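You operate a simulated robot arm through the tools that you are given. There is no shell and no other tool.

Carry out the task below with a simulated robot arm. There is one attempt and no reset: what you move stays moved.

## Task
Form the violet circle into a bowl at 120 C.
Fine: put its tray back; the slide ends pulled out; the other two trays stay.

It is judged by the outcome, as a careful person would: the job done as asked, and still so three seconds after it is handed in. It fails if anything else is knocked over, pushed out of place, dropped, spilled or broken.

## Robot
A 6-joint arm with a fingered hand, fixed in place. Base frame: the origin is at the foot of the arm, x ahead of it, y to its left, z up; the work surface is at about z = 803. Lengths are in mm, angles in rad, forces in N, time in s.
With the tool pointing down near the work surface it reaches from about 180 to 900 mm from the base axis. Its first joint turns from -2.897 to 2.897 rad. Payload 5 kg.
Tool frame: the origin (TCP) lies between the finger pads and is the grasp point; the fingertips stand 37 mm ahead of it; z points along the fingers, y is the line along which they close. Largest opening 124 mm; the body of the gripper starts 43 mm behind the TCP. The gripper is a hand of 3 fingers: y runs from the thumb to the fingers, the wrist lies at [-21, -125, -215] in the tool frame.
Orientation is that of the tool frame in the base frame, as [roll, pitch, yaw] about the fixed x, y, z axes, in that order (R = Rz(yaw) Ry(pitch) Rx(roll)). With the fingers straight down and the wrist toward the robot, the tool's x, y and z point along [0, 1, 0], [1, 0, 0] and [0, 0, -1] of the base frame.

## Interface
- The arm moves only by the tool nudge_tool. Its argument "commands" is a list of rows, each a list of 2 entries, a list of its own where there are three numbers: the shift along the base's x, y, z in mm, then the turn, a rotation vector about the base's x, y, z in degrees. In form: [[[dx, dy, dz], [ax, ay, az]], ...]. A call has 1 to 20 rows; each row shifts and turns the commanded pose from where the row before left it. Each row takes 0.2 s and may step no farther than 50 mm and 0.15 rad from the row before; otherwise, the whole call is refused. Where a pose cannot be reached the arm comes as near as it can. A force on the tool above 40 N (or 10 N above the force at the start of the call, whichever is more), or a blocked arm, ends the call early, and 0.2 s more pass. In this call time passes only in rows, and 0.2 s behind the last. The reply holds the time, the measured pose of the TCP, the force on the tool along the base axes, the opening and the grip force, in the units named above and with some noise, with the torque about the TCP (base axes, N m) and any sound that the robot's microphone picked up.
- Cameras (640 x 400 px; columns grow to the right, rows downward): "scene" is fixed at [399.2, 650.7, 1395.1]; the picture's right is [-0.99, -0.16, 0.00], its down [-0.06, 0.40, -0.92] and it looks along [0.14, -0.90, -0.40] (base axes); focal length 373 px, centre (320, 200). "wrist" rides on the gripper at [72, -104, -154] in the tool frame; the picture's right is [-0.83, 0.26, -0.49], its down [-0.51, -0.72, 0.47] and it looks along [-0.23, 0.64, 0.73] (tool axes); focal length 243 px, centre (320, 200). There is no depth. A picture from a camera that has moved, and an enlarged one, comes with that camera's place and axes in the base frame and with its lens.
- get_image(camera): a new picture of that camera. The clock stands still meanwhile.
- finger_targets(index, middle, thumb_bend, thumb_turn): sets how far each is bent, from 0 (flat) to 1 (curled in); at 0.3 the hand is open as for a grip, at 0.7 the pads meet at the TCP. One left out holds its place. A second passes; each finger stops where it meets its share of the squeeze, and holds until it gets a number again. It is the only way to open and close the hand. It gives what a move gives, with no picture; readings hold the bend of each and the force on the fingers (four entries, about 0 where the hand has none), thumb and palm. thumb_turn goes from beside the hand (0) to across from the fingers (1), as for a grip.
- close_up(camera, box): a new picture of the part [left, top, right, bottom] of that camera's present view, enlarged. The clock stands still meanwhile.
- sign_off(): hands the job in; it is judged then, once.

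Places have to be worked out from the pictures, the camera data and where the tool is seen. Open the gripper and draw the arm clear of the work before you hand the job in, unless the task says otherwise.

The tools are called after ">>>" as name(argument=value, ...) on one line, values as JSON. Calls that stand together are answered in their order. nudge_tool: Moves the arm, as the interface text tells. Its arguments: {"type":"object","properties":{"commands":{"type":"array","items":{"type":"array"}}},"required":["commands"]} The other tools are called the same way: finger_targets (index, middle, thumb_bend, thumb_turn) moves the fingers one by one; get_image (camera) takes a picture; close_up (camera, box) takes an enlarged picture of a part of a camera's view; sign_off () hands the job in.

At the start:

```text
t: 0.0
position: [632.0, -392.4, 1230.1]
tcp_rot: [3.14, 0.0, 1.57]
ft_force: [0.3, 0.0, -0.3]
wrist_torque: [-0.06, 0.05, 0.0]
finger_gap: 123.6
finger_force: 0.0
shape: jaw
bend: [0.3, 0.3, 0.3, 0.98]
finger forces: [0.0, 0.0, 0.0, 0.0, 0.0, 0.1]
```

scene: 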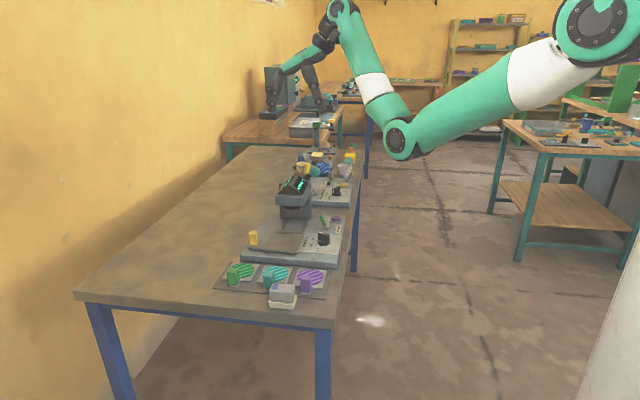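
wrist: 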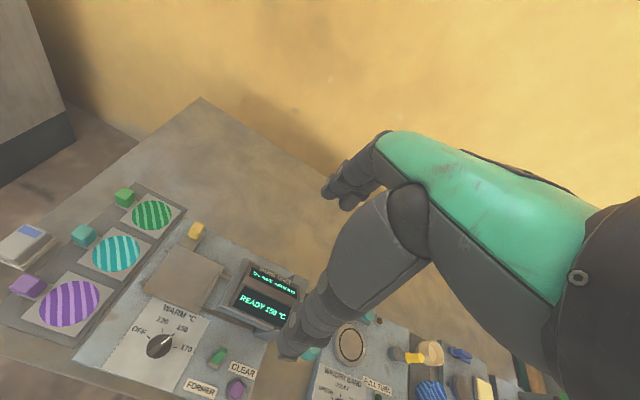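

I'll look at the machine and the trays more closely before moving anything.

>>> close_up(camera="scene", box=[200, 140, 380, 320])

>>> close_up(camera="wrist", box=[0, 160, 320, 400])

>>> close_up(camera="wrist", box=[100, 240, 320, 400])

```text
2.22 times, centred on (290, 230) of scene
camera zoom: at [399.2, 650.7, 1395.1], right [-0.99, -0.16, 0.0], down [-0.06, 0.4, -0.92], along [0.14, -0.9, -0.4], focal length 829 px, centre (387, 133)
```

zoom: 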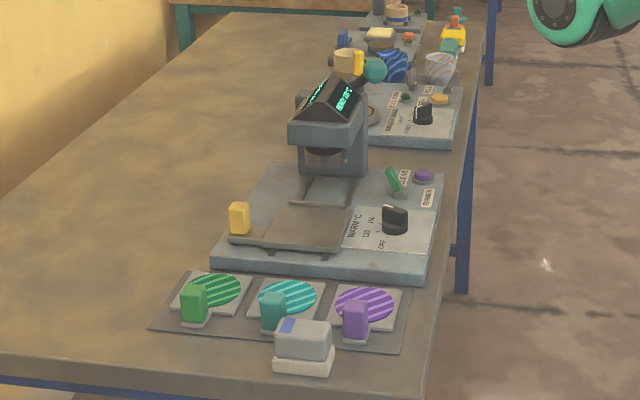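

```text
1.67 times, centred on (160, 280) of wrist
camera zoom: at [527.7, -318.5, 1383.8], right [0.26, -0.83, 0.49], down [-0.72, -0.51, -0.47], along [0.64, -0.23, -0.73], focal length 404 px, centre (587, 67)
```

zoom: 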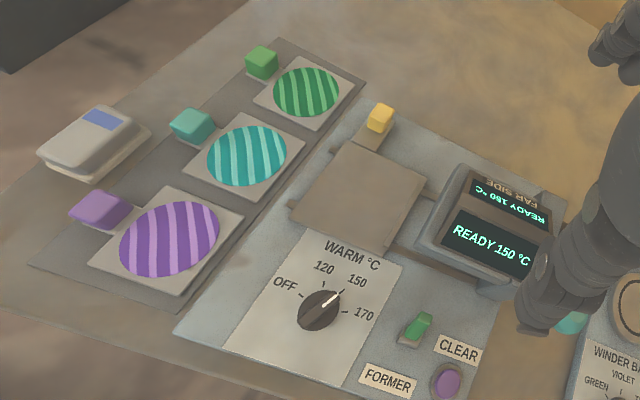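

```text
2.50 times, centred on (210, 320) of wrist
camera zoom: at [527.7, -318.5, 1383.8], right [0.26, -0.83, 0.49], down [-0.72, -0.51, -0.47], along [0.64, -0.23, -0.73], focal length 606 px, centre (595, -100)
```

zoom: 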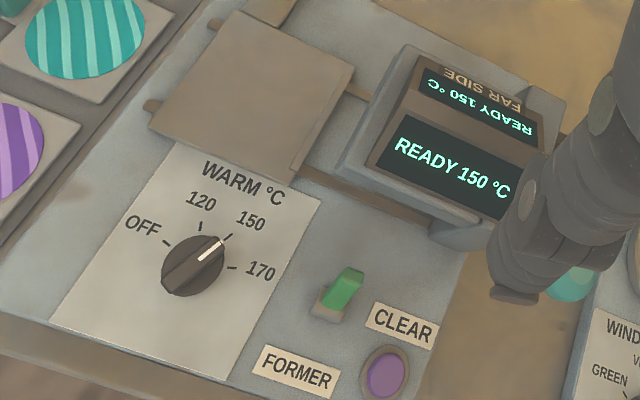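

The display reads READY 150 °C, the slide is pulled out, and the violet tray sits at about (553,-156). I can't yet tell which label belongs to which control, so I'll zoom in on them.

>>> close_up(camera="scene", box=[295, 200, 350, 255])

>>> close_up(camera="wrist", box=[180, 330, 270, 400])

>>> close_up(camera="scene", box=[215, 215, 335, 310])

>>> close_up(camera="scene", box=[230, 150, 330, 250])

>>> close_up(camera="wrist", box=[280, 310, 440, 400])

>>> close_up(camera="wrist", box=[0, 180, 140, 340])

```text
7.27 times, centred on (322, 228) of scene
camera zoom: at [399.2, 650.7, 1395.1], right [-0.99, -0.16, 0.0], down [-0.06, 0.4, -0.92], along [0.14, -0.9, -0.4], focal length 2712 px, centre (302, 0)
```

zoom: 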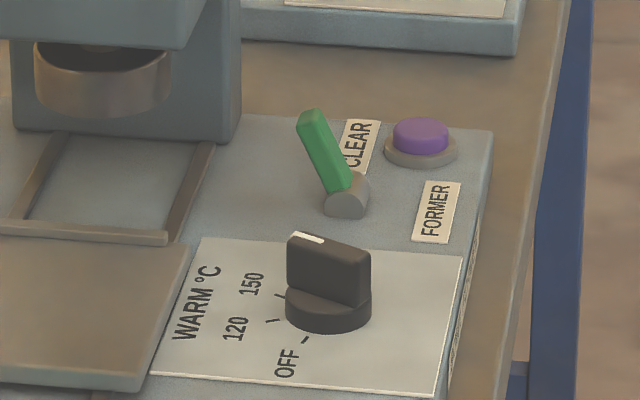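

```text
5.71 times, centred on (225, 365) of wrist
camera zoom: at [527.7, -318.5, 1383.8], right [0.26, -0.83, 0.49], down [-0.72, -0.51, -0.47], along [0.64, -0.23, -0.73], focal length 1386 px, centre (863, -743)
```

zoom: 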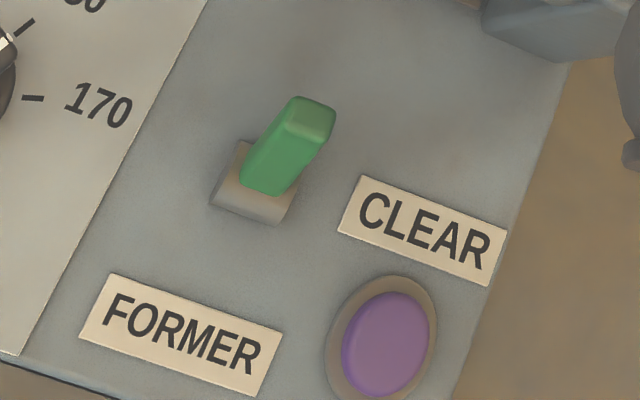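

```text
4.21 times, centred on (275, 262) of scene
camera zoom: at [399.2, 650.7, 1395.1], right [-0.99, -0.16, 0.0], down [-0.06, 0.4, -0.92], along [0.14, -0.9, -0.4], focal length 1570 px, centre (510, -63)
```

zoom: 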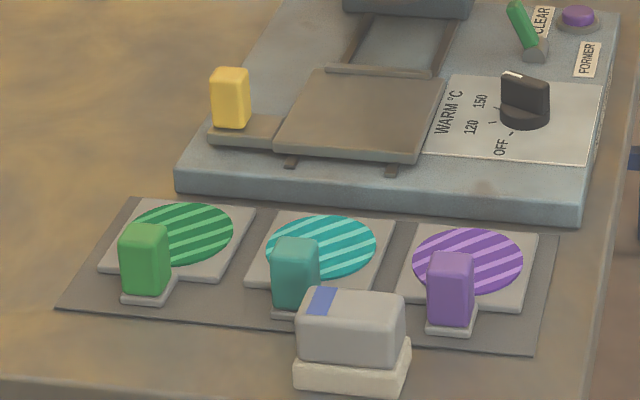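

```text
4.00 times, centred on (280, 200) of scene
camera zoom: at [399.2, 650.7, 1395.1], right [-0.99, -0.16, 0.0], down [-0.06, 0.4, -0.92], along [0.14, -0.9, -0.4], focal length 1492 px, centre (480, 200)
```

zoom: 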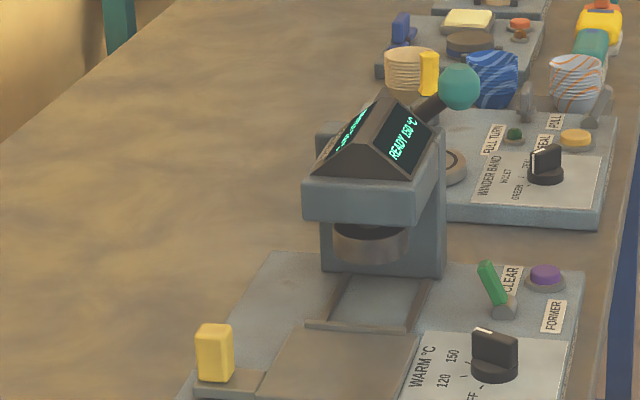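

```text
4.00 times, centred on (360, 355) of wrist
camera zoom: at [527.7, -318.5, 1383.8], right [0.26, -0.83, 0.49], down [-0.72, -0.51, -0.47], along [0.64, -0.23, -0.73], focal length 970 px, centre (160, -420)
```

zoom: 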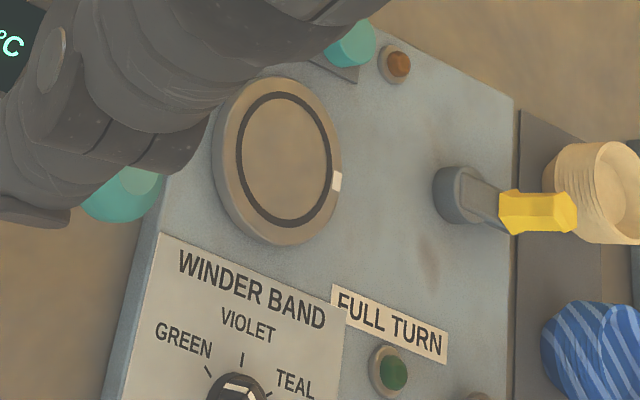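

```text
2.50 times, centred on (70, 260) of wrist
camera zoom: at [527.7, -318.5, 1383.8], right [0.26, -0.83, 0.49], down [-0.72, -0.51, -0.47], along [0.64, -0.23, -0.73], focal length 606 px, centre (945, 50)
```

zoom: 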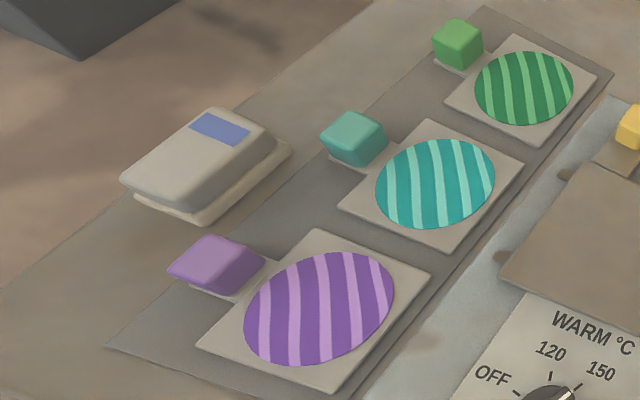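

By the winder's convention labels sit just beyond their buttons, so CLEAR most likely belongs to the violet button and FORMER to the green lever. Next I check my own hand's shape in the scene camera.

>>> close_up(camera="scene", box=[230, 0, 430, 160])

>>> close_up(camera="wrist", box=[240, 100, 640, 400])

```text
2.50 times, centred on (330, 80) of scene
camera zoom: at [399.2, 650.7, 1395.1], right [-0.99, -0.16, 0.0], down [-0.06, 0.4, -0.92], along [0.14, -0.9, -0.4], focal length 932 px, centre (295, 500)
```

zoom: 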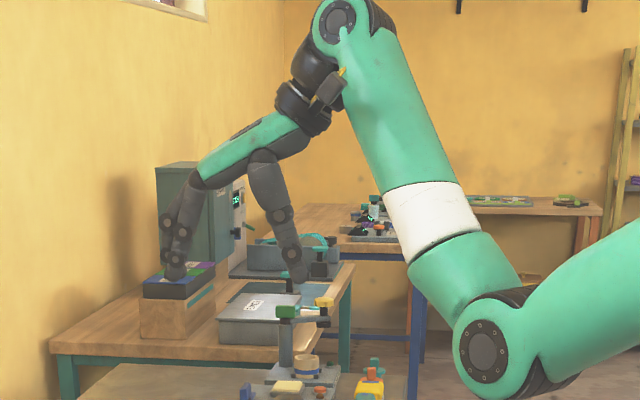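

```text
1.33 times, centred on (440, 250) of wrist
camera zoom: at [527.7, -318.5, 1383.8], right [0.26, -0.83, 0.49], down [-0.72, -0.51, -0.47], along [0.64, -0.23, -0.73], focal length 324 px, centre (160, 133)
```

zoom: 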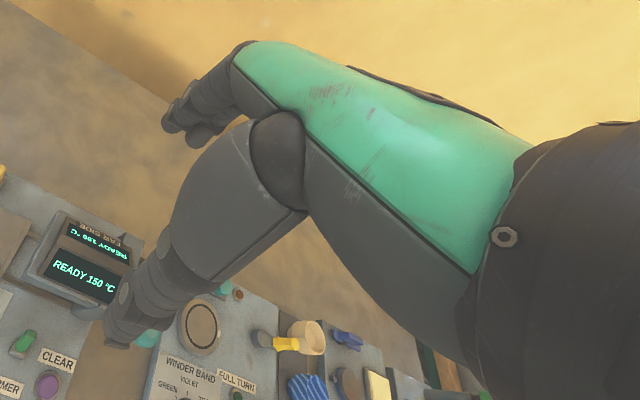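

The head's front edge is near y=-365, x 603–696, with its top near z≈1005, so the hand should come at the knob and slide with the wrist on the +y side. I'll rotate about z up high to see whether the arm can reach that orientation while moving over the knob at about (540,-313).

>>> nudge_tool(commands=[[[-6.5, 5.6, -5], [0, 0, -8.14]], [[-6.5, 5.6, -5], [0, 0, -8.14]], [[-6.5, 5.6, -5], [0, 0, -8.14]], [[-6.5, 5.6, -5], [0, 0, -8.14]], [[-6.5, 5.6, -5], [0, 0, -8.14]], [[-6.5, 5.6, -5], [0, 0, -8.14]], [[-6.5, 5.6, -5], [0, 0, -8.14]], [[-6.5, 5.6, -5], [0, 0, -8.14]], [[-6.5, 5.6, -5], [0, 0, -8.14]], [[-6.5, 5.6, -5], [0, 0, -8.14]], [[-6.5, 5.6, -5], [0, 0, -8.14]], [[-6.5, 5.6, -5], [0, 0, -8.14]], [[-6.5, 5.6, -5], [0, 0, -8.14]], [[-6.5, 5.6, -5], [0, 0, -8.14]]])

```text
t: 3.0
position: [595.8, -389.8, 1063.8]
tcp_rot: [3.138, -0.004, -0.416]
ft_force: [0.2, -0.1, -0.3]
wrist_torque: [0.01, 0.02, -0.01]
finger_gap: 123.8
finger_force: 0.1
shape: jaw
bend: [0.3, 0.3, 0.3, 0.98]
finger forces: [0.0, 0.1, 0.0, 0.0, 0.0, 0.0]
out of reach, approached as far as the arm can: row 7, 8, 9, 10, 11, 12, 13, 14
```

The orientation was reached, but the position was limited. I'll look at the arm before continuing.

>>> get_image(camera="scene")

>>> get_image(camera="wrist")

```text
taken
```

scene: 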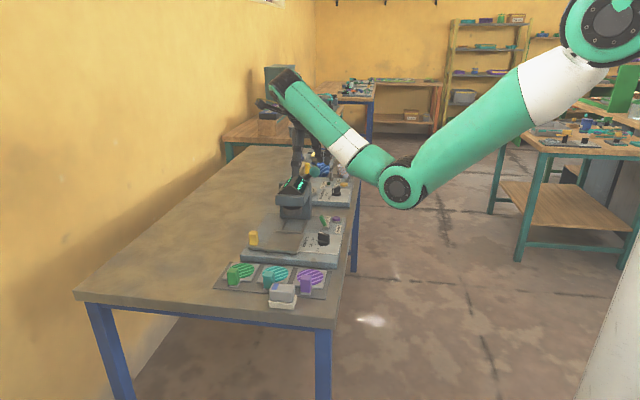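

```text
taken
camera wrist: at [703.7, -322.2, 1217.3], right [-0.87, 0.1, 0.49], down [-0.17, 0.86, -0.47], along [-0.47, -0.49, -0.73], focal length 243 px, centre (320, 200)
```

wrist: 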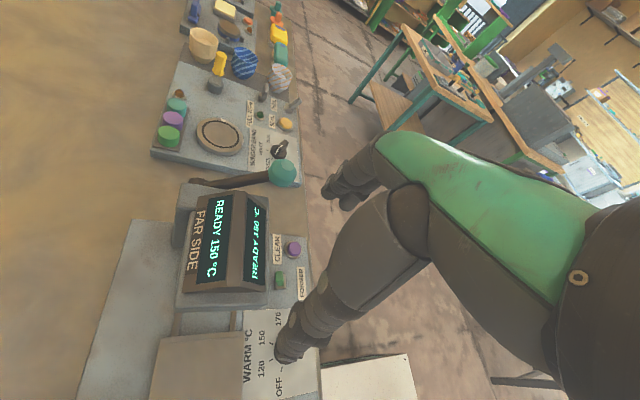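

I'll send a zero row to see whether the commanded pose stays at the unreachable target or follows the measured one.

>>> nudge_tool(commands=[[[0, 0, -10], [0, 0, 0]]])

```text
t: 3.4
position: [595.6, -390.5, 1054.4]
tcp_rot: [-3.14, 0.0, -0.418]
ft_force: [0.5, 0.4, 0.2]
wrist_torque: [0.0, 0.0, 0.02]
finger_gap: 123.9
finger_force: 0.2
shape: jaw
bend: [0.3, 0.3, 0.3, 0.98]
finger forces: [0.0, 0.1, 0.0, 0.1, 0.0, 0.0]
```

The commanded pose rebases to the measured one. I'm close above the head, so I'll move off it in small steps toward the knob at about the same height.

>>> nudge_tool(commands=[[[0, 10, 5], [0, 0, 0]], [[0, 15, 5], [0, 0, 0]], [[-10, 15, 0], [0, 0, 0]], [[-15, 15, 0], [0, 0, 0]], [[-15, 12, 0], [0, 0, 0]], [[-15, 10, 0], [0, 0, 0]]])

```text
t: 4.8
position: [563.7, -353.9, 1017.4]
tcp_rot: [3.141, -0.002, -0.414]
ft_force: [0.3, 0.1, 0.0]
wrist_torque: [0.02, -0.01, 0.0]
finger_gap: 123.9
finger_force: 0.1
shape: jaw
bend: [0.3, 0.3, 0.3, 0.98]
finger forces: [0.0, 0.0, 0.1, 0.0, 0.1, 0.0]
out of reach, approached as far as the arm can: row 2, 3, 4, 5, 6
```

The reachable height drops as the wrist gets closer to the base, so I'll move off the head and descend together toward the knob.

>>> nudge_tool(commands=[[[-14, 10, -12], [0, 0, 0]], [[-10, 15, -20], [0, 0, 0]], [[0, 16, -25], [0, 0, 0]]])

```text
t: 5.6
position: [539.7, -313.0, 958.5]
tcp_rot: [3.14, 0.0, -0.417]
ft_force: [0.0, -0.4, 0.6]
wrist_torque: [-0.01, 0.01, 0.0]
finger_gap: 123.7
finger_force: 0.1
shape: jaw
bend: [0.3, 0.3, 0.3, 0.98]
finger forces: [0.0, 0.0, 0.1, 0.0, 0.1, 0.0]
```

That reached (539.7,-313,958) cleanly. Now I'll look at the knob relative to the hand from both cameras.

>>> get_image(camera="wrist")

>>> close_up(camera="scene", box=[220, 80, 420, 260])

```text
taken
camera wrist: at [647.1, -245.7, 1111.9], right [-0.87, 0.1, 0.49], down [-0.17, 0.87, -0.47], along [-0.47, -0.49, -0.73], focal length 243 px, centre (320, 200)
```

wrist: 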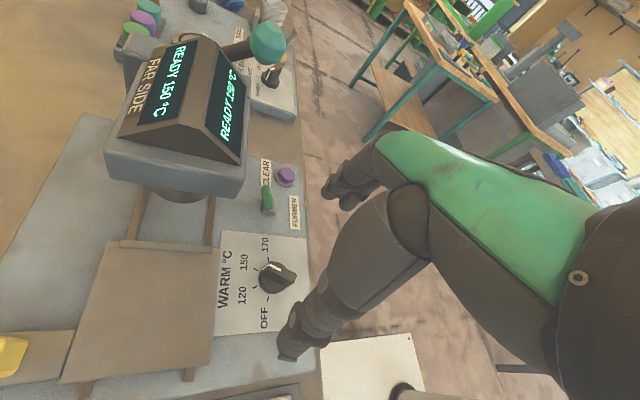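

```text
2.22 times, centred on (320, 170) of scene
camera zoom: at [399.2, 650.7, 1395.1], right [-0.99, -0.16, 0.0], down [-0.06, 0.4, -0.92], along [0.14, -0.9, -0.4], focal length 829 px, centre (320, 267)
```

zoom: 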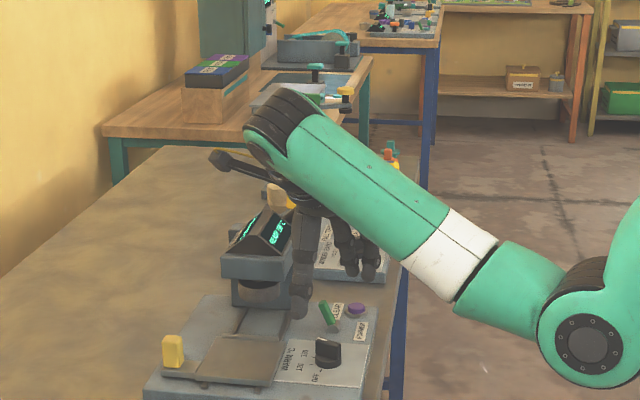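

Estimates of the knob average to about (544,-311), with its top at z≈858 and the deck at z≈824. I'll partly close the hand while still high so it clears its neighbours.

>>> finger_targets(index=0.5, middle=0.5, thumb_bend=0.5)

>>> get_image(camera="wrist")

>>> close_up(camera="scene", box=[270, 120, 370, 260])

```text
t: 6.6
position: [538.2, -312.7, 958.9]
tcp_rot: [3.141, 0.0, -0.418]
ft_force: [-0.3, -0.6, -0.4]
wrist_torque: [0.0, -0.01, -0.02]
finger_gap: 68.5
finger_force: 0.1
shape: fingers
bend: [0.5, 0.5, 0.5, 0.98]
finger forces: [0.0, 0.1, 0.1, 0.0, 0.1, 0.0]
```

```text
taken
camera wrist: at [647.2, -246.0, 1112.0], right [-0.86, 0.1, 0.49], down [-0.17, 0.87, -0.47], along [-0.47, -0.49, -0.73], focal length 243 px, centre (320, 200)
```

wrist: 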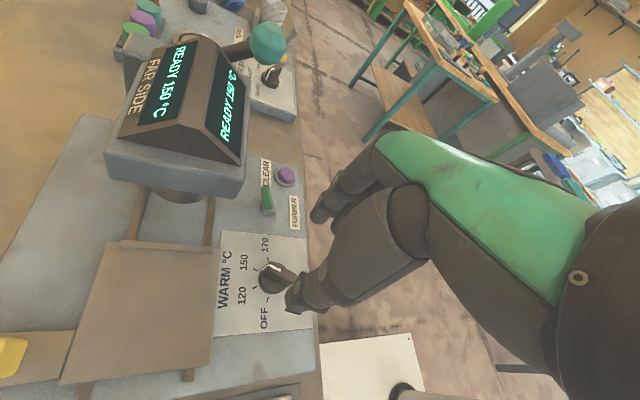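

```text
2.86 times, centred on (320, 190) of scene
camera zoom: at [399.2, 650.7, 1395.1], right [-0.99, -0.16, 0.0], down [-0.06, 0.4, -0.92], along [0.14, -0.9, -0.4], focal length 1065 px, centre (320, 229)
```

zoom: 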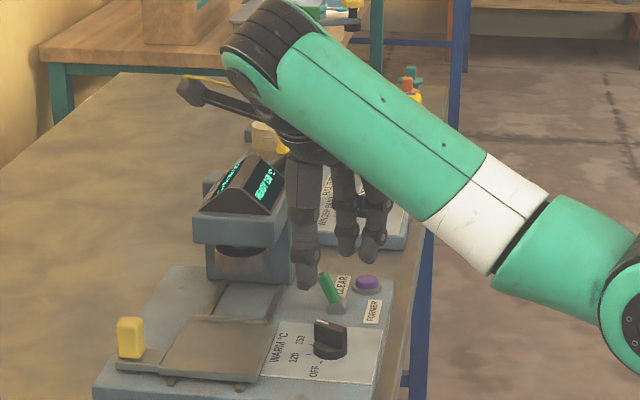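

The thumb and finger tips in the scene view agree with the reported pose, so the knob is at about (541,-310). I'll descend over it to tip height ~838.

>>> nudge_tool(commands=[[[2, 2, -25], [0, 0, 0]], [[1, 1, -25], [0, 0, 0]], [[0, 0, -20], [0, 0, 0]], [[0, 0, -12], [0, 0, 0]]])

>>> get_image(camera="wrist")

>>> close_up(camera="scene", box=[270, 120, 370, 260])

```text
t: 7.6
position: [542.1, -308.0, 877.2]
tcp_rot: [3.14, -0.001, -0.42]
ft_force: [0.6, 0.5, -0.4]
wrist_torque: [0.0, -0.02, 0.01]
finger_gap: 68.4
finger_force: 0.1
shape: fingers
bend: [0.5, 0.5, 0.5, 0.98]
finger forces: [0.1, 0.0, 0.0, 0.1, 0.0, 0.0]
```

```text
taken
camera wrist: at [650.4, -241.7, 1030.2], right [-0.86, 0.1, 0.49], down [-0.17, 0.87, -0.47], along [-0.47, -0.49, -0.73], focal length 243 px, centre (320, 200)
```

wrist: 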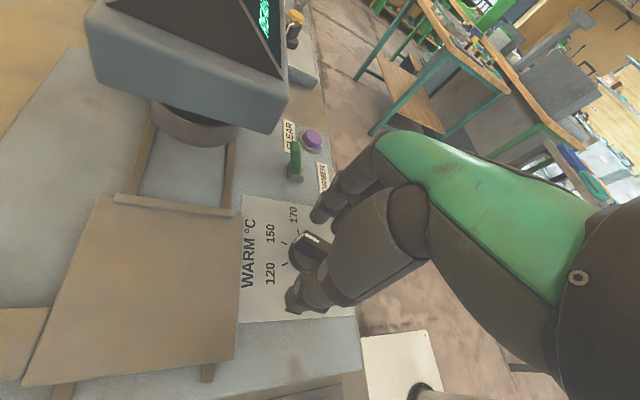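

```text
2.86 times, centred on (320, 190) of scene
camera zoom: at [399.2, 650.7, 1395.1], right [-0.99, -0.16, 0.0], down [-0.06, 0.4, -0.92], along [0.14, -0.9, -0.4], focal length 1065 px, centre (320, 229)
```

zoom: 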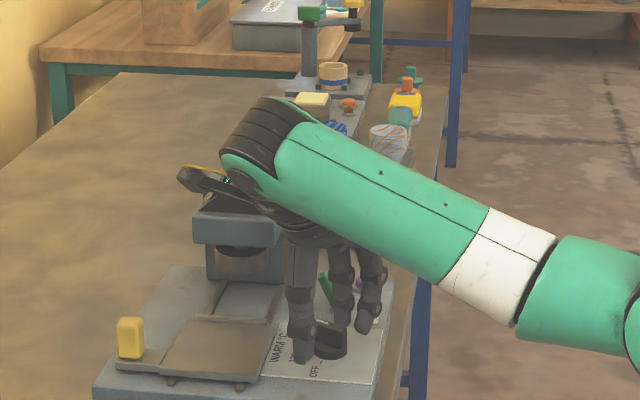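

The knob bar sits between the thumb and the two fingers. I'll shift +4 in x, go down 6 mm more, then close on it.

>>> nudge_tool(commands=[[[4, -1, -3], [0, 0, 0]], [[0, 0, -4], [0, 0, 0]]])

>>> finger_targets(index=0.7, middle=0.7, thumb_bend=0.7)

>>> get_image(camera="wrist")

>>> close_up(camera="scene", box=[270, 180, 350, 260])

```text
t: 8.2
position: [546.0, -309.6, 870.6]
tcp_rot: [3.14, 0.001, -0.416]
ft_force: [0.1, -0.6, -0.1]
wrist_torque: [-0.02, 0.04, 0.05]
finger_gap: 68.5
finger_force: 0.3
shape: fingers
bend: [0.5, 0.5, 0.5, 0.98]
finger forces: [0.0, 0.1, 0.1, 0.1, 0.1, 0.1]
```

```text
t: 9.2
position: [546.1, -310.2, 871.7]
tcp_rot: [3.139, -0.001, -0.418]
ft_force: [-11.6, -16.8, 16.1]
wrist_torque: [-0.91, 0.62, 0.04]
finger_gap: 16.0
finger_force: 15.1
shape: fingers
bend: [0.64, 0.64, 0.7, 0.98]
finger forces: [14.7, 15.0, 0.0, 0.0, 0.1, 0.0]
```

```text
taken
camera wrist: at [653.3, -243.9, 1025.2], right [-0.87, 0.1, 0.49], down [-0.17, 0.86, -0.47], along [-0.47, -0.49, -0.73], focal length 243 px, centre (320, 200)
```

wrist: 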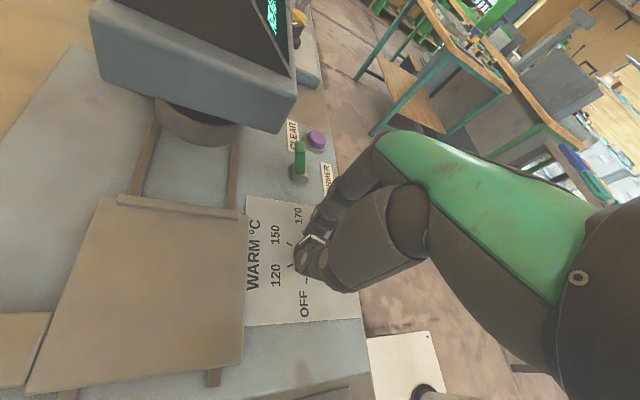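

```text
5.00 times, centred on (310, 220) of scene
camera zoom: at [399.2, 650.7, 1395.1], right [-0.99, -0.16, 0.0], down [-0.06, 0.4, -0.92], along [0.14, -0.9, -0.4], focal length 1864 px, centre (370, 100)
```

zoom: 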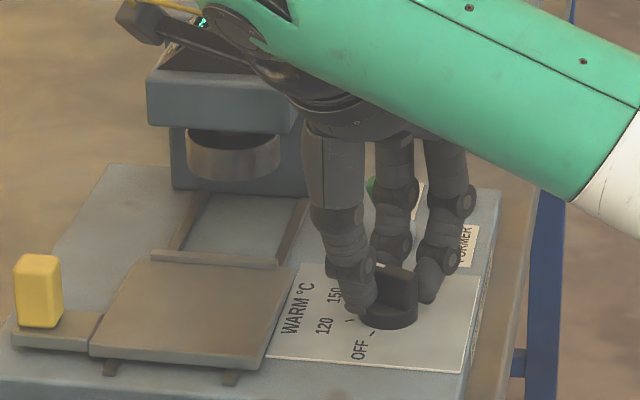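

Both fingers touch the bar, but the thumb hasn't, and the knob looks about 9 mm further -x than the TCP. I'll loosen, re-centre along the bar, and close again with more thumb.

>>> finger_targets(index=0.58, middle=0.58, thumb_bend=0.6)

>>> nudge_tool(commands=[[[-5, 2, 0], [0, 0, 0]], [[-5, 2, 0], [0, 0, 0]]])

>>> close_up(camera="scene", box=[300, 210, 350, 250])

>>> close_up(camera="wrist", box=[220, 160, 380, 320])

```text
t: 10.2
position: [545.3, -310.4, 871.1]
tcp_rot: [-3.14, -0.003, -0.417]
ft_force: [1.8, 1.4, 26.7]
wrist_torque: [-0.48, -0.08, -0.02]
finger_gap: 31.6
finger_force: 15.1
shape: fingers
bend: [0.62, 0.57, 0.6, 0.98]
finger forces: [30.2, 0.1, 0.0, 0.0, 0.0, 0.0]
```

```text
t: 10.8
position: [536.5, -306.5, 870.6]
tcp_rot: [3.141, -0.001, -0.418]
ft_force: [2.9, -1.6, 28.7]
wrist_torque: [-0.79, -0.09, 0.03]
finger_gap: 34.9
finger_force: 14.6
shape: fingers
bend: [0.6, 0.57, 0.6, 0.98]
finger forces: [28.9, 0.0, 0.0, 0.1, 0.0, 0.1]
```

```text
10.00 times, centred on (325, 230) of scene
camera zoom: at [399.2, 650.7, 1395.1], right [-0.99, -0.16, 0.0], down [-0.06, 0.4, -0.92], along [0.14, -0.9, -0.4], focal length 3729 px, centre (270, -100)
```

zoom: 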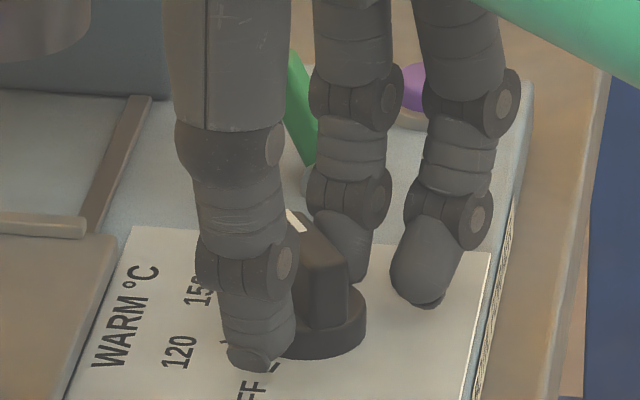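

```text
2.50 times, centred on (300, 240) of wrist
camera zoom: at [643.2, -239.1, 1024.8], right [-0.87, 0.1, 0.49], down [-0.17, 0.86, -0.47], along [-0.47, -0.49, -0.73], focal length 606 px, centre (370, 100)
```

zoom: 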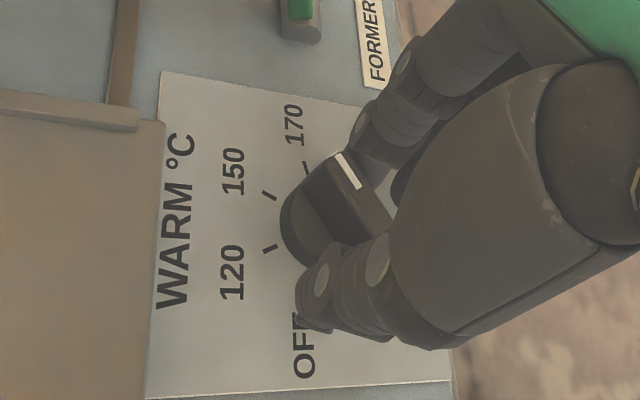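

The index fingertip is pressing down on the knob's base disc. I'll raise 8 mm and open slightly to check the knob's present angle.

>>> nudge_tool(commands=[[[0, 0, 8], [0, 0, 0]]])

>>> finger_targets(index=0.5, middle=0.5, thumb_bend=0.5)

>>> close_up(camera="scene", box=[300, 210, 350, 250])

>>> close_up(camera="wrist", box=[220, 160, 380, 320])

```text
t: 11.2
position: [533.5, -306.7, 874.8]
tcp_rot: [-3.14, 0.006, -0.419]
ft_force: [0.3, -0.1, 0.4]
wrist_torque: [0.01, 0.02, 0.01]
finger_gap: 40.6
finger_force: 0.1
shape: fingers
bend: [0.57, 0.57, 0.6, 0.98]
finger forces: [0.0, 0.0, 0.1, 0.0, 0.0, 0.1]
```

```text
t: 12.2
position: [535.0, -306.7, 878.5]
tcp_rot: [-3.142, 0.002, -0.417]
ft_force: [0.4, 0.6, -0.2]
wrist_torque: [0.0, 0.0, -0.02]
finger_gap: 67.3
finger_force: 0.0
shape: fingers
bend: [0.5, 0.5, 0.5, 0.98]
finger forces: [0.0, 0.0, 0.0, 0.0, 0.0, 0.0]
```

```text
10.00 times, centred on (325, 230) of scene
camera zoom: at [399.2, 650.7, 1395.1], right [-0.99, -0.16, 0.0], down [-0.06, 0.4, -0.92], along [0.14, -0.9, -0.4], focal length 3729 px, centre (270, -100)
```

zoom: 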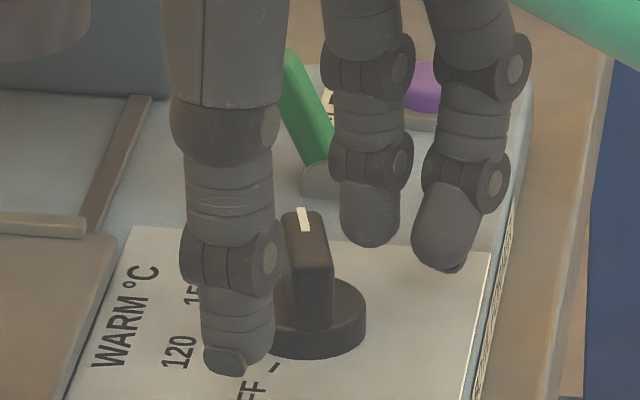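

```text
2.50 times, centred on (300, 240) of wrist
camera zoom: at [643.2, -239.8, 1031.7], right [-0.86, 0.1, 0.49], down [-0.17, 0.87, -0.47], along [-0.47, -0.49, -0.73], focal length 606 px, centre (370, 100)
```

zoom: 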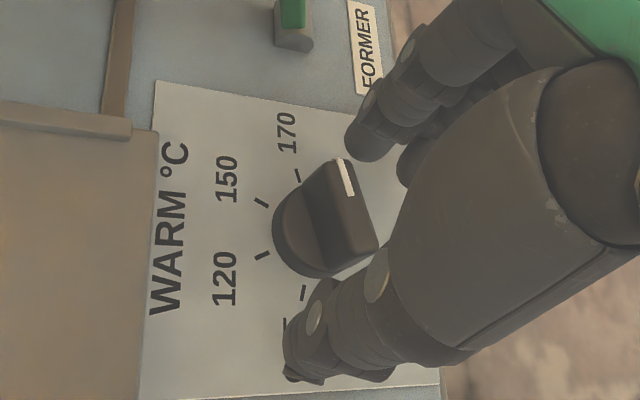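

The knob has been dragged towards 170. I'll check the display and the knob's exact pointing direction.

>>> close_up(camera="scene", box=[260, 160, 340, 220])

>>> get_image(camera="wrist")

```text
6.67 times, centred on (300, 190) of scene
camera zoom: at [399.2, 650.7, 1395.1], right [-0.99, -0.16, 0.0], down [-0.06, 0.4, -0.92], along [0.14, -0.9, -0.4], focal length 2486 px, centre (453, 267)
```

zoom: 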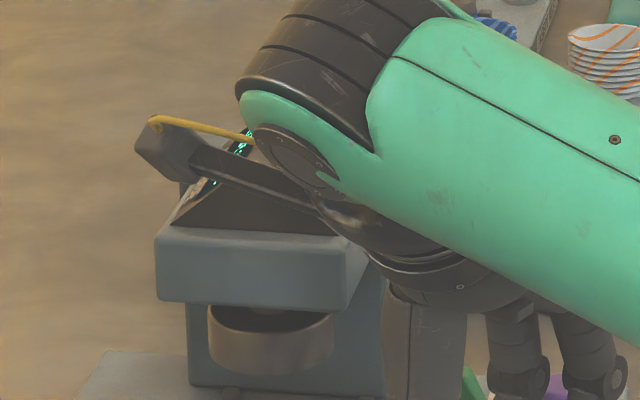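

```text
taken
camera wrist: at [643.2, -239.8, 1031.7], right [-0.86, 0.1, 0.49], down [-0.17, 0.87, -0.47], along [-0.47, -0.49, -0.73], focal length 243 px, centre (320, 200)
```

wrist: 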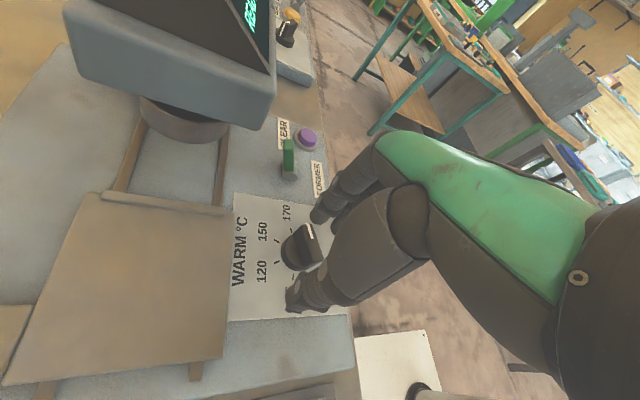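

The bar now points at about -72° (170). I'll lift clear, turn the hand about -36° so it closes nearly across the bar, and check that this is reachable.

>>> nudge_tool(commands=[[[0, 0, 25], [0, 0, 0]], [[0, 0, 15], [0, 0, -7.2]], [[0, 0, 0], [0, 0, -7.2]], [[0, 0, 0], [0, 0, -7.2]], [[0, 0, 0], [0, 0, -7.2]], [[2, -1, 0], [0, 0, -7.2]]])

>>> get_image(camera="wrist")

>>> close_up(camera="scene", box=[240, 120, 380, 250])

```text
t: 13.6
position: [557.4, -341.4, 869.8]
tcp_rot: [-3.14, -0.001, -1.048]
ft_force: [-1.8, 0.9, 0.6]
wrist_torque: [-0.02, 0.05, 0.03]
finger_gap: 66.2
finger_force: 0.2
shape: fingers
bend: [0.5, 0.5, 0.51, 0.98]
finger forces: [0.0, 0.1, 0.0, 0.0, 1.3, 0.1]
out of reach, approached as far as the arm can: row 3, 4, 5, 6
```

```text
taken
camera wrist: at [682.9, -351.0, 1022.9], right [-0.64, 0.59, 0.49], down [0.37, 0.8, -0.47], along [-0.67, -0.12, -0.73], focal length 243 px, centre (320, 200)
```

wrist: 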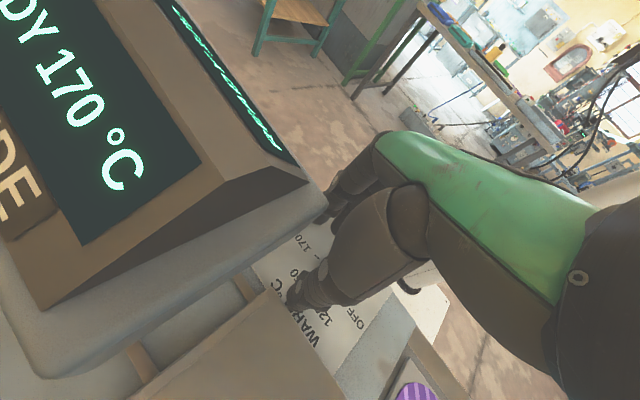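

```text
3.08 times, centred on (310, 185) of scene
camera zoom: at [399.2, 650.7, 1395.1], right [-0.99, -0.16, 0.0], down [-0.06, 0.4, -0.92], along [0.14, -0.9, -0.4], focal length 1147 px, centre (351, 246)
```

zoom: 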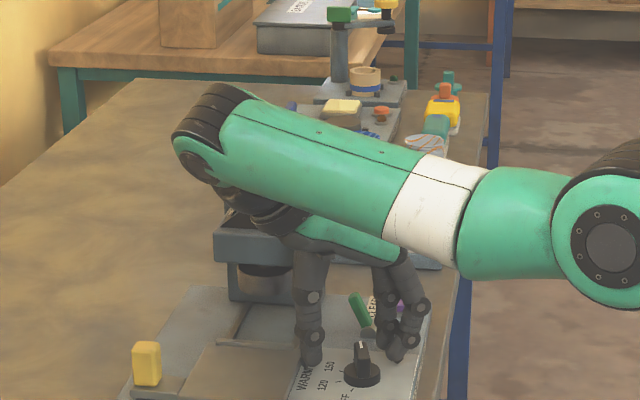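

The display now reads READY 170 °C, so it follows the knob at once. This orientation drifts toward the head, so I'll back out and return to the wrist-toward-robot orientation, rising as reach allows.

>>> nudge_tool(commands=[[[-4, 8, 4], [0, 0, 7.2]], [[-4, 8, 6], [0, 0, 7.2]], [[-4, 8, 8], [0, 0, 7.2]], [[-3, 5, 8], [0, 0, 7.2]], [[-3, 5, 8], [0, 0, 7.2]], [[0, 5, 8], [0, 0, 7.2]], [[0, 5, 8], [0, 0, 7.2]], [[0, 5, 8], [0, 0, 7.2]]])

```text
t: 15.4
position: [539.1, -292.5, 927.1]
tcp_rot: [3.141, -0.001, -0.037]
ft_force: [0.3, 0.4, -0.3]
wrist_torque: [-0.02, 0.04, 0.02]
finger_gap: 67.2
finger_force: 0.0
shape: fingers
bend: [0.5, 0.5, 0.5, 0.98]
finger forces: [0.1, 0.0, 0.0, 0.0, 0.1, 0.0]
```

Good, that tracked. I'll continue rotating to the default orientation over (530,-268).

>>> nudge_tool(commands=[[[0, 3, 5], [0, 0, 8.4]], [[0, 3, 5], [0, 0, 8.4]], [[0, 3, 0], [0, 0, 8.4]], [[0, 3, 0], [0, 0, 8.4]], [[0, 3, 0], [0, 0, 8.4]], [[0, 3, 0], [0, 0, 8.4]], [[0, 3, 0], [0, 0, 8.4]], [[0, 3, 0], [0, 0, 8.4]], [[0, 0, 0], [0, 0, 8.4]], [[0, 0, 0], [0, 0, 8.4]], [[0, 0, 0], [0, 0, 8.1]]])

>>> get_image(camera="wrist")

>>> close_up(camera="scene", box=[240, 120, 380, 250])

```text
t: 17.8
position: [540.0, -267.5, 938.0]
tcp_rot: [3.141, 0.001, 1.569]
ft_force: [-0.4, 0.5, 0.6]
wrist_torque: [-0.04, 0.02, -0.04]
finger_gap: 67.0
finger_force: 0.1
shape: fingers
bend: [0.5, 0.5, 0.5, 0.98]
finger forces: [0.1, 0.0, 0.0, 0.1, 0.0, 0.0]
```

```text
taken
camera wrist: at [434.9, -194.4, 1090.8], right [0.26, -0.83, 0.49], down [-0.72, -0.51, -0.47], along [0.64, -0.23, -0.73], focal length 243 px, centre (320, 200)
```

wrist: 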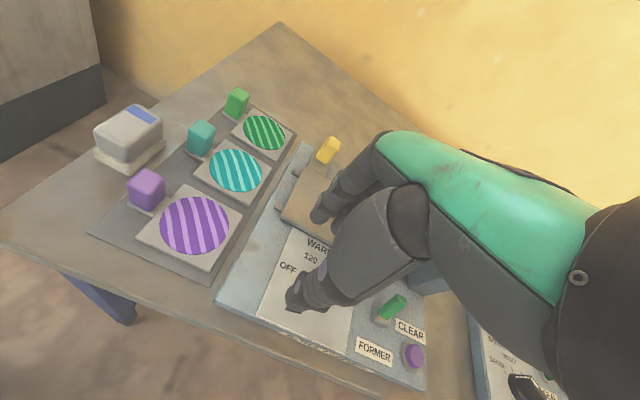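

```text
3.08 times, centred on (310, 185) of scene
camera zoom: at [399.2, 650.7, 1395.1], right [-0.99, -0.16, 0.0], down [-0.06, 0.4, -0.92], along [0.14, -0.9, -0.4], focal length 1147 px, centre (351, 246)
```

zoom: 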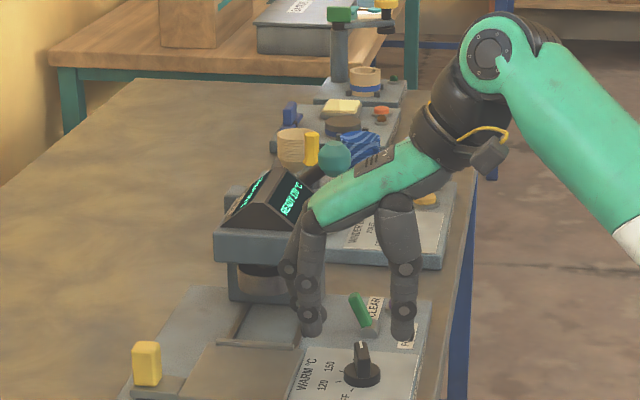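

This view is clear: the bar points along -y and the hand is in its default orientation. I'll use the -y finger to push the bar's tail round toward 120, starting by descending beside it at about (560,-286).

>>> nudge_tool(commands=[[[-16, -3, -10], [0, 0, 0]], [[0, 0, -20], [0, 0, 0]], [[0, 0, -16], [0, 0, 0]], [[0, 0, -12], [0, 0, 0]]])

>>> get_image(camera="wrist")

>>> close_up(camera="scene", box=[290, 200, 360, 250])

```text
t: 18.8
position: [523.3, -271.9, 879.2]
tcp_rot: [-3.141, -0.001, 1.567]
ft_force: [-0.2, -0.3, -0.4]
wrist_torque: [0.0, 0.0, 0.02]
finger_gap: 67.3
finger_force: 0.1
shape: fingers
bend: [0.5, 0.5, 0.5, 0.98]
finger forces: [0.0, 0.0, 0.0, 0.1, 0.1, 0.0]
```

```text
taken
camera wrist: at [418.7, -197.4, 1031.8], right [0.26, -0.83, 0.49], down [-0.72, -0.5, -0.47], along [0.64, -0.23, -0.73], focal length 243 px, centre (320, 200)
```

wrist: 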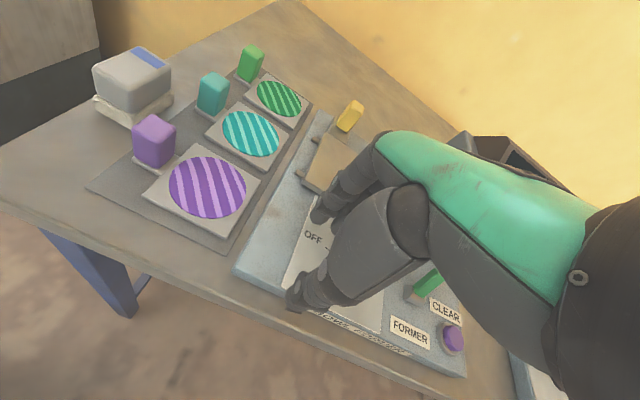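

```text
8.00 times, centred on (325, 225) of scene
camera zoom: at [399.2, 650.7, 1395.1], right [-0.99, -0.16, 0.0], down [-0.06, 0.4, -0.92], along [0.14, -0.9, -0.4], focal length 2983 px, centre (280, 0)
```

zoom: 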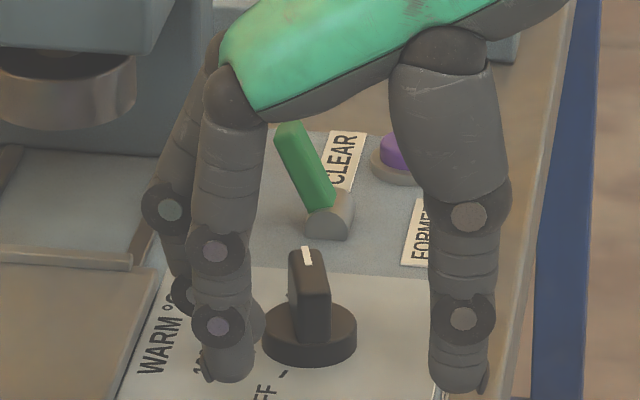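

The near finger is on the +x side of the bar's tail and the thumb is well clear. I'll push -x in small steps and watch the force.

>>> nudge_tool(commands=[[[-6, 0, 0], [0, 0, 0]], [[-6, 0, 0], [0, 0, 0]], [[-6, 0, 0], [0, 0, 0]], [[-6, 0, 0], [0, 0, 0]]])

>>> close_up(camera="scene", box=[290, 200, 360, 250])

```text
t: 19.8
position: [499.2, -272.0, 879.0]
tcp_rot: [3.141, 0.0, 1.567]
ft_force: [0.1, 0.9, -0.2]
wrist_torque: [0.03, 0.01, 0.02]
finger_gap: 67.4
finger_force: 0.7
shape: fingers
bend: [0.5, 0.5, 0.5, 0.98]
finger forces: [0.0, 0.8, 0.1, 0.0, 0.0, 0.0]
```

```text
8.00 times, centred on (325, 225) of scene
camera zoom: at [399.2, 650.7, 1395.1], right [-0.99, -0.16, 0.0], down [-0.06, 0.4, -0.92], along [0.14, -0.9, -0.4], focal length 2983 px, centre (280, 0)
```

zoom: 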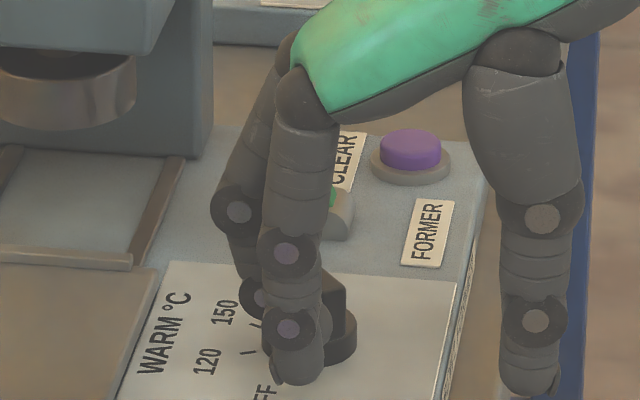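

There's light contact (0.8 N on the middle finger). I'll continue along the curved path around the knob centre.

>>> nudge_tool(commands=[[[-6, 0, 0], [0, 0, 0]], [[-5, -1, 0], [0, 0, 0]], [[-5, -3, 0], [0, 0, 0]]])

>>> close_up(camera="scene", box=[290, 200, 360, 250])

>>> close_up(camera="scene", box=[260, 160, 330, 210])

```text
t: 20.6
position: [484.0, -275.8, 879.5]
tcp_rot: [-3.141, 0.0, 1.566]
ft_force: [0.9, 0.9, 0.3]
wrist_torque: [0.01, -0.02, 0.01]
finger_gap: 67.3
finger_force: 0.3
shape: fingers
bend: [0.5, 0.5, 0.5, 0.98]
finger forces: [0.0, 0.4, 0.1, 0.0, 0.0, 0.0]
```

```text
8.00 times, centred on (325, 225) of scene
camera zoom: at [399.2, 650.7, 1395.1], right [-0.99, -0.16, 0.0], down [-0.06, 0.4, -0.92], along [0.14, -0.9, -0.4], focal length 2983 px, centre (280, 0)
```

zoom: 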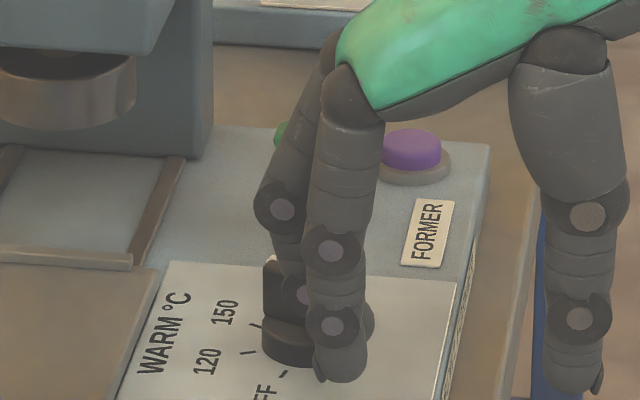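

```text
8.00 times, centred on (295, 185) of scene
camera zoom: at [399.2, 650.7, 1395.1], right [-0.99, -0.16, 0.0], down [-0.06, 0.4, -0.92], along [0.14, -0.9, -0.4], focal length 2983 px, centre (520, 320)
```

zoom: 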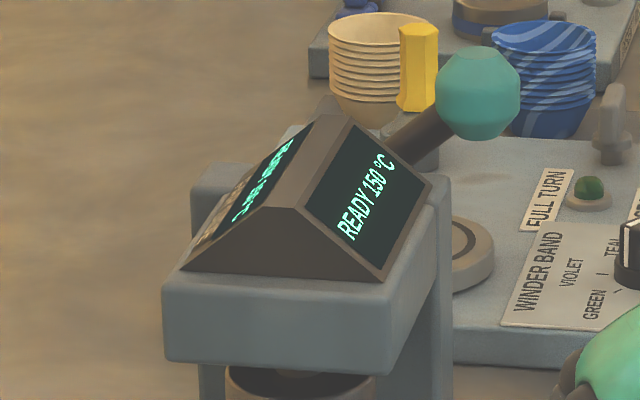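

The display shows 150. I'll keep pushing the tail in -y with a little -x until it reaches 120.

>>> nudge_tool(commands=[[[-4, -5, 0], [0, 0, 0]], [[-3, -5, 0], [0, 0, 0]]])

>>> close_up(camera="scene", box=[290, 200, 360, 250])

>>> close_up(camera="scene", box=[260, 160, 330, 210])

```text
t: 21.2
position: [476.8, -285.9, 879.1]
tcp_rot: [3.141, 0.0, 1.566]
ft_force: [0.8, 0.2, -0.2]
wrist_torque: [-0.01, 0.01, 0.02]
finger_gap: 67.0
finger_force: 0.1
shape: fingers
bend: [0.5, 0.5, 0.5, 0.98]
finger forces: [0.0, 0.0, 0.1, 0.0, 0.1, 0.0]
```

```text
8.00 times, centred on (325, 225) of scene
camera zoom: at [399.2, 650.7, 1395.1], right [-0.99, -0.16, 0.0], down [-0.06, 0.4, -0.92], along [0.14, -0.9, -0.4], focal length 2983 px, centre (280, 0)
```

zoom: 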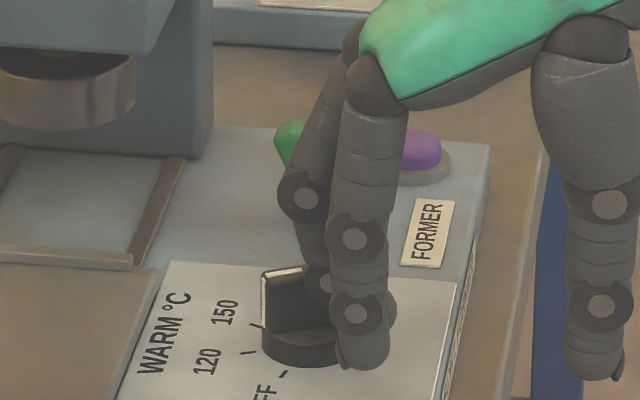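

```text
8.00 times, centred on (295, 185) of scene
camera zoom: at [399.2, 650.7, 1395.1], right [-0.99, -0.16, 0.0], down [-0.06, 0.4, -0.92], along [0.14, -0.9, -0.4], focal length 2983 px, centre (520, 320)
```

zoom: 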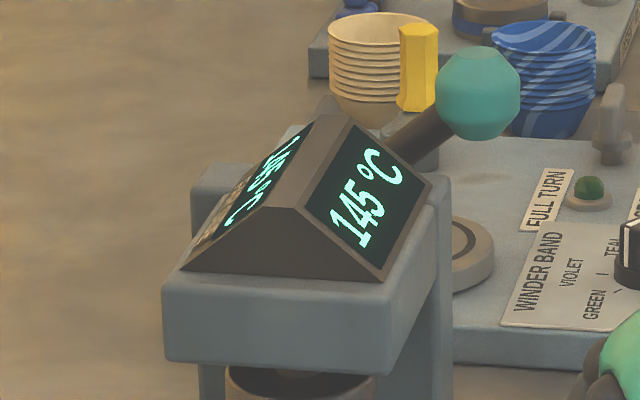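

The display reads 145 °C and cooling, so the knob has passed into the 120 sector. I'll nudge a bit further so the pointer sits on the 120 tick.

>>> nudge_tool(commands=[[[-1, -4, 0], [0, 0, 0]], [[-1, -4, 0], [0, 0, 0]]])

>>> close_up(camera="scene", box=[300, 215, 350, 250])

>>> close_up(camera="scene", box=[260, 160, 330, 210])

```text
t: 21.8
position: [473.1, -293.7, 879.8]
tcp_rot: [-3.141, 0.0, 1.567]
ft_force: [-0.2, 1.3, 0.5]
wrist_torque: [-0.02, -0.05, 0.03]
finger_gap: 67.2
finger_force: 0.9
shape: fingers
bend: [0.5, 0.5, 0.5, 0.98]
finger forces: [0.0, 1.2, 0.0, 0.1, 0.0, 0.1]
```

```text
11.43 times, centred on (325, 232) of scene
camera zoom: at [399.2, 650.7, 1395.1], right [-0.99, -0.16, 0.0], down [-0.06, 0.4, -0.92], along [0.14, -0.9, -0.4], focal length 4262 px, centre (263, -171)
```

zoom: 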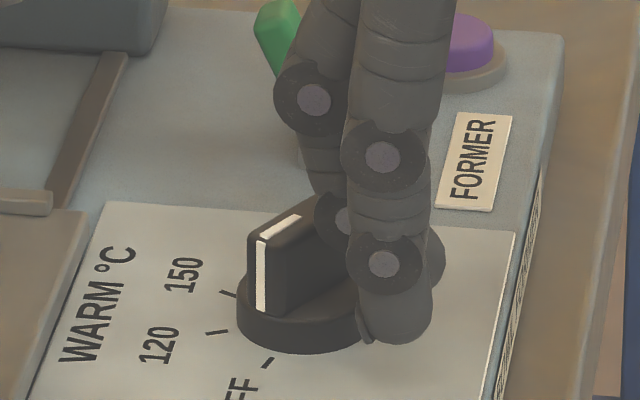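

```text
8.00 times, centred on (295, 185) of scene
camera zoom: at [399.2, 650.7, 1395.1], right [-0.99, -0.16, 0.0], down [-0.06, 0.4, -0.92], along [0.14, -0.9, -0.4], focal length 2983 px, centre (520, 320)
```

zoom: 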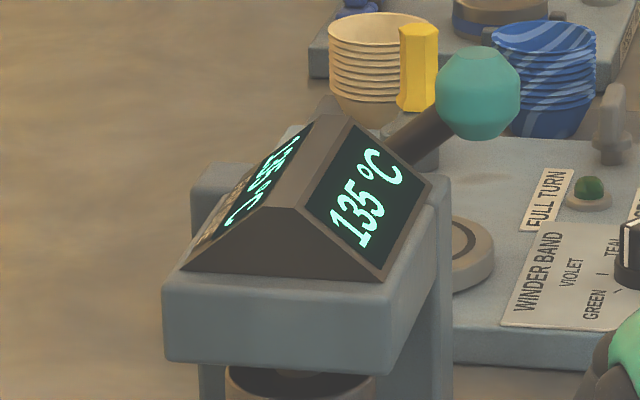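

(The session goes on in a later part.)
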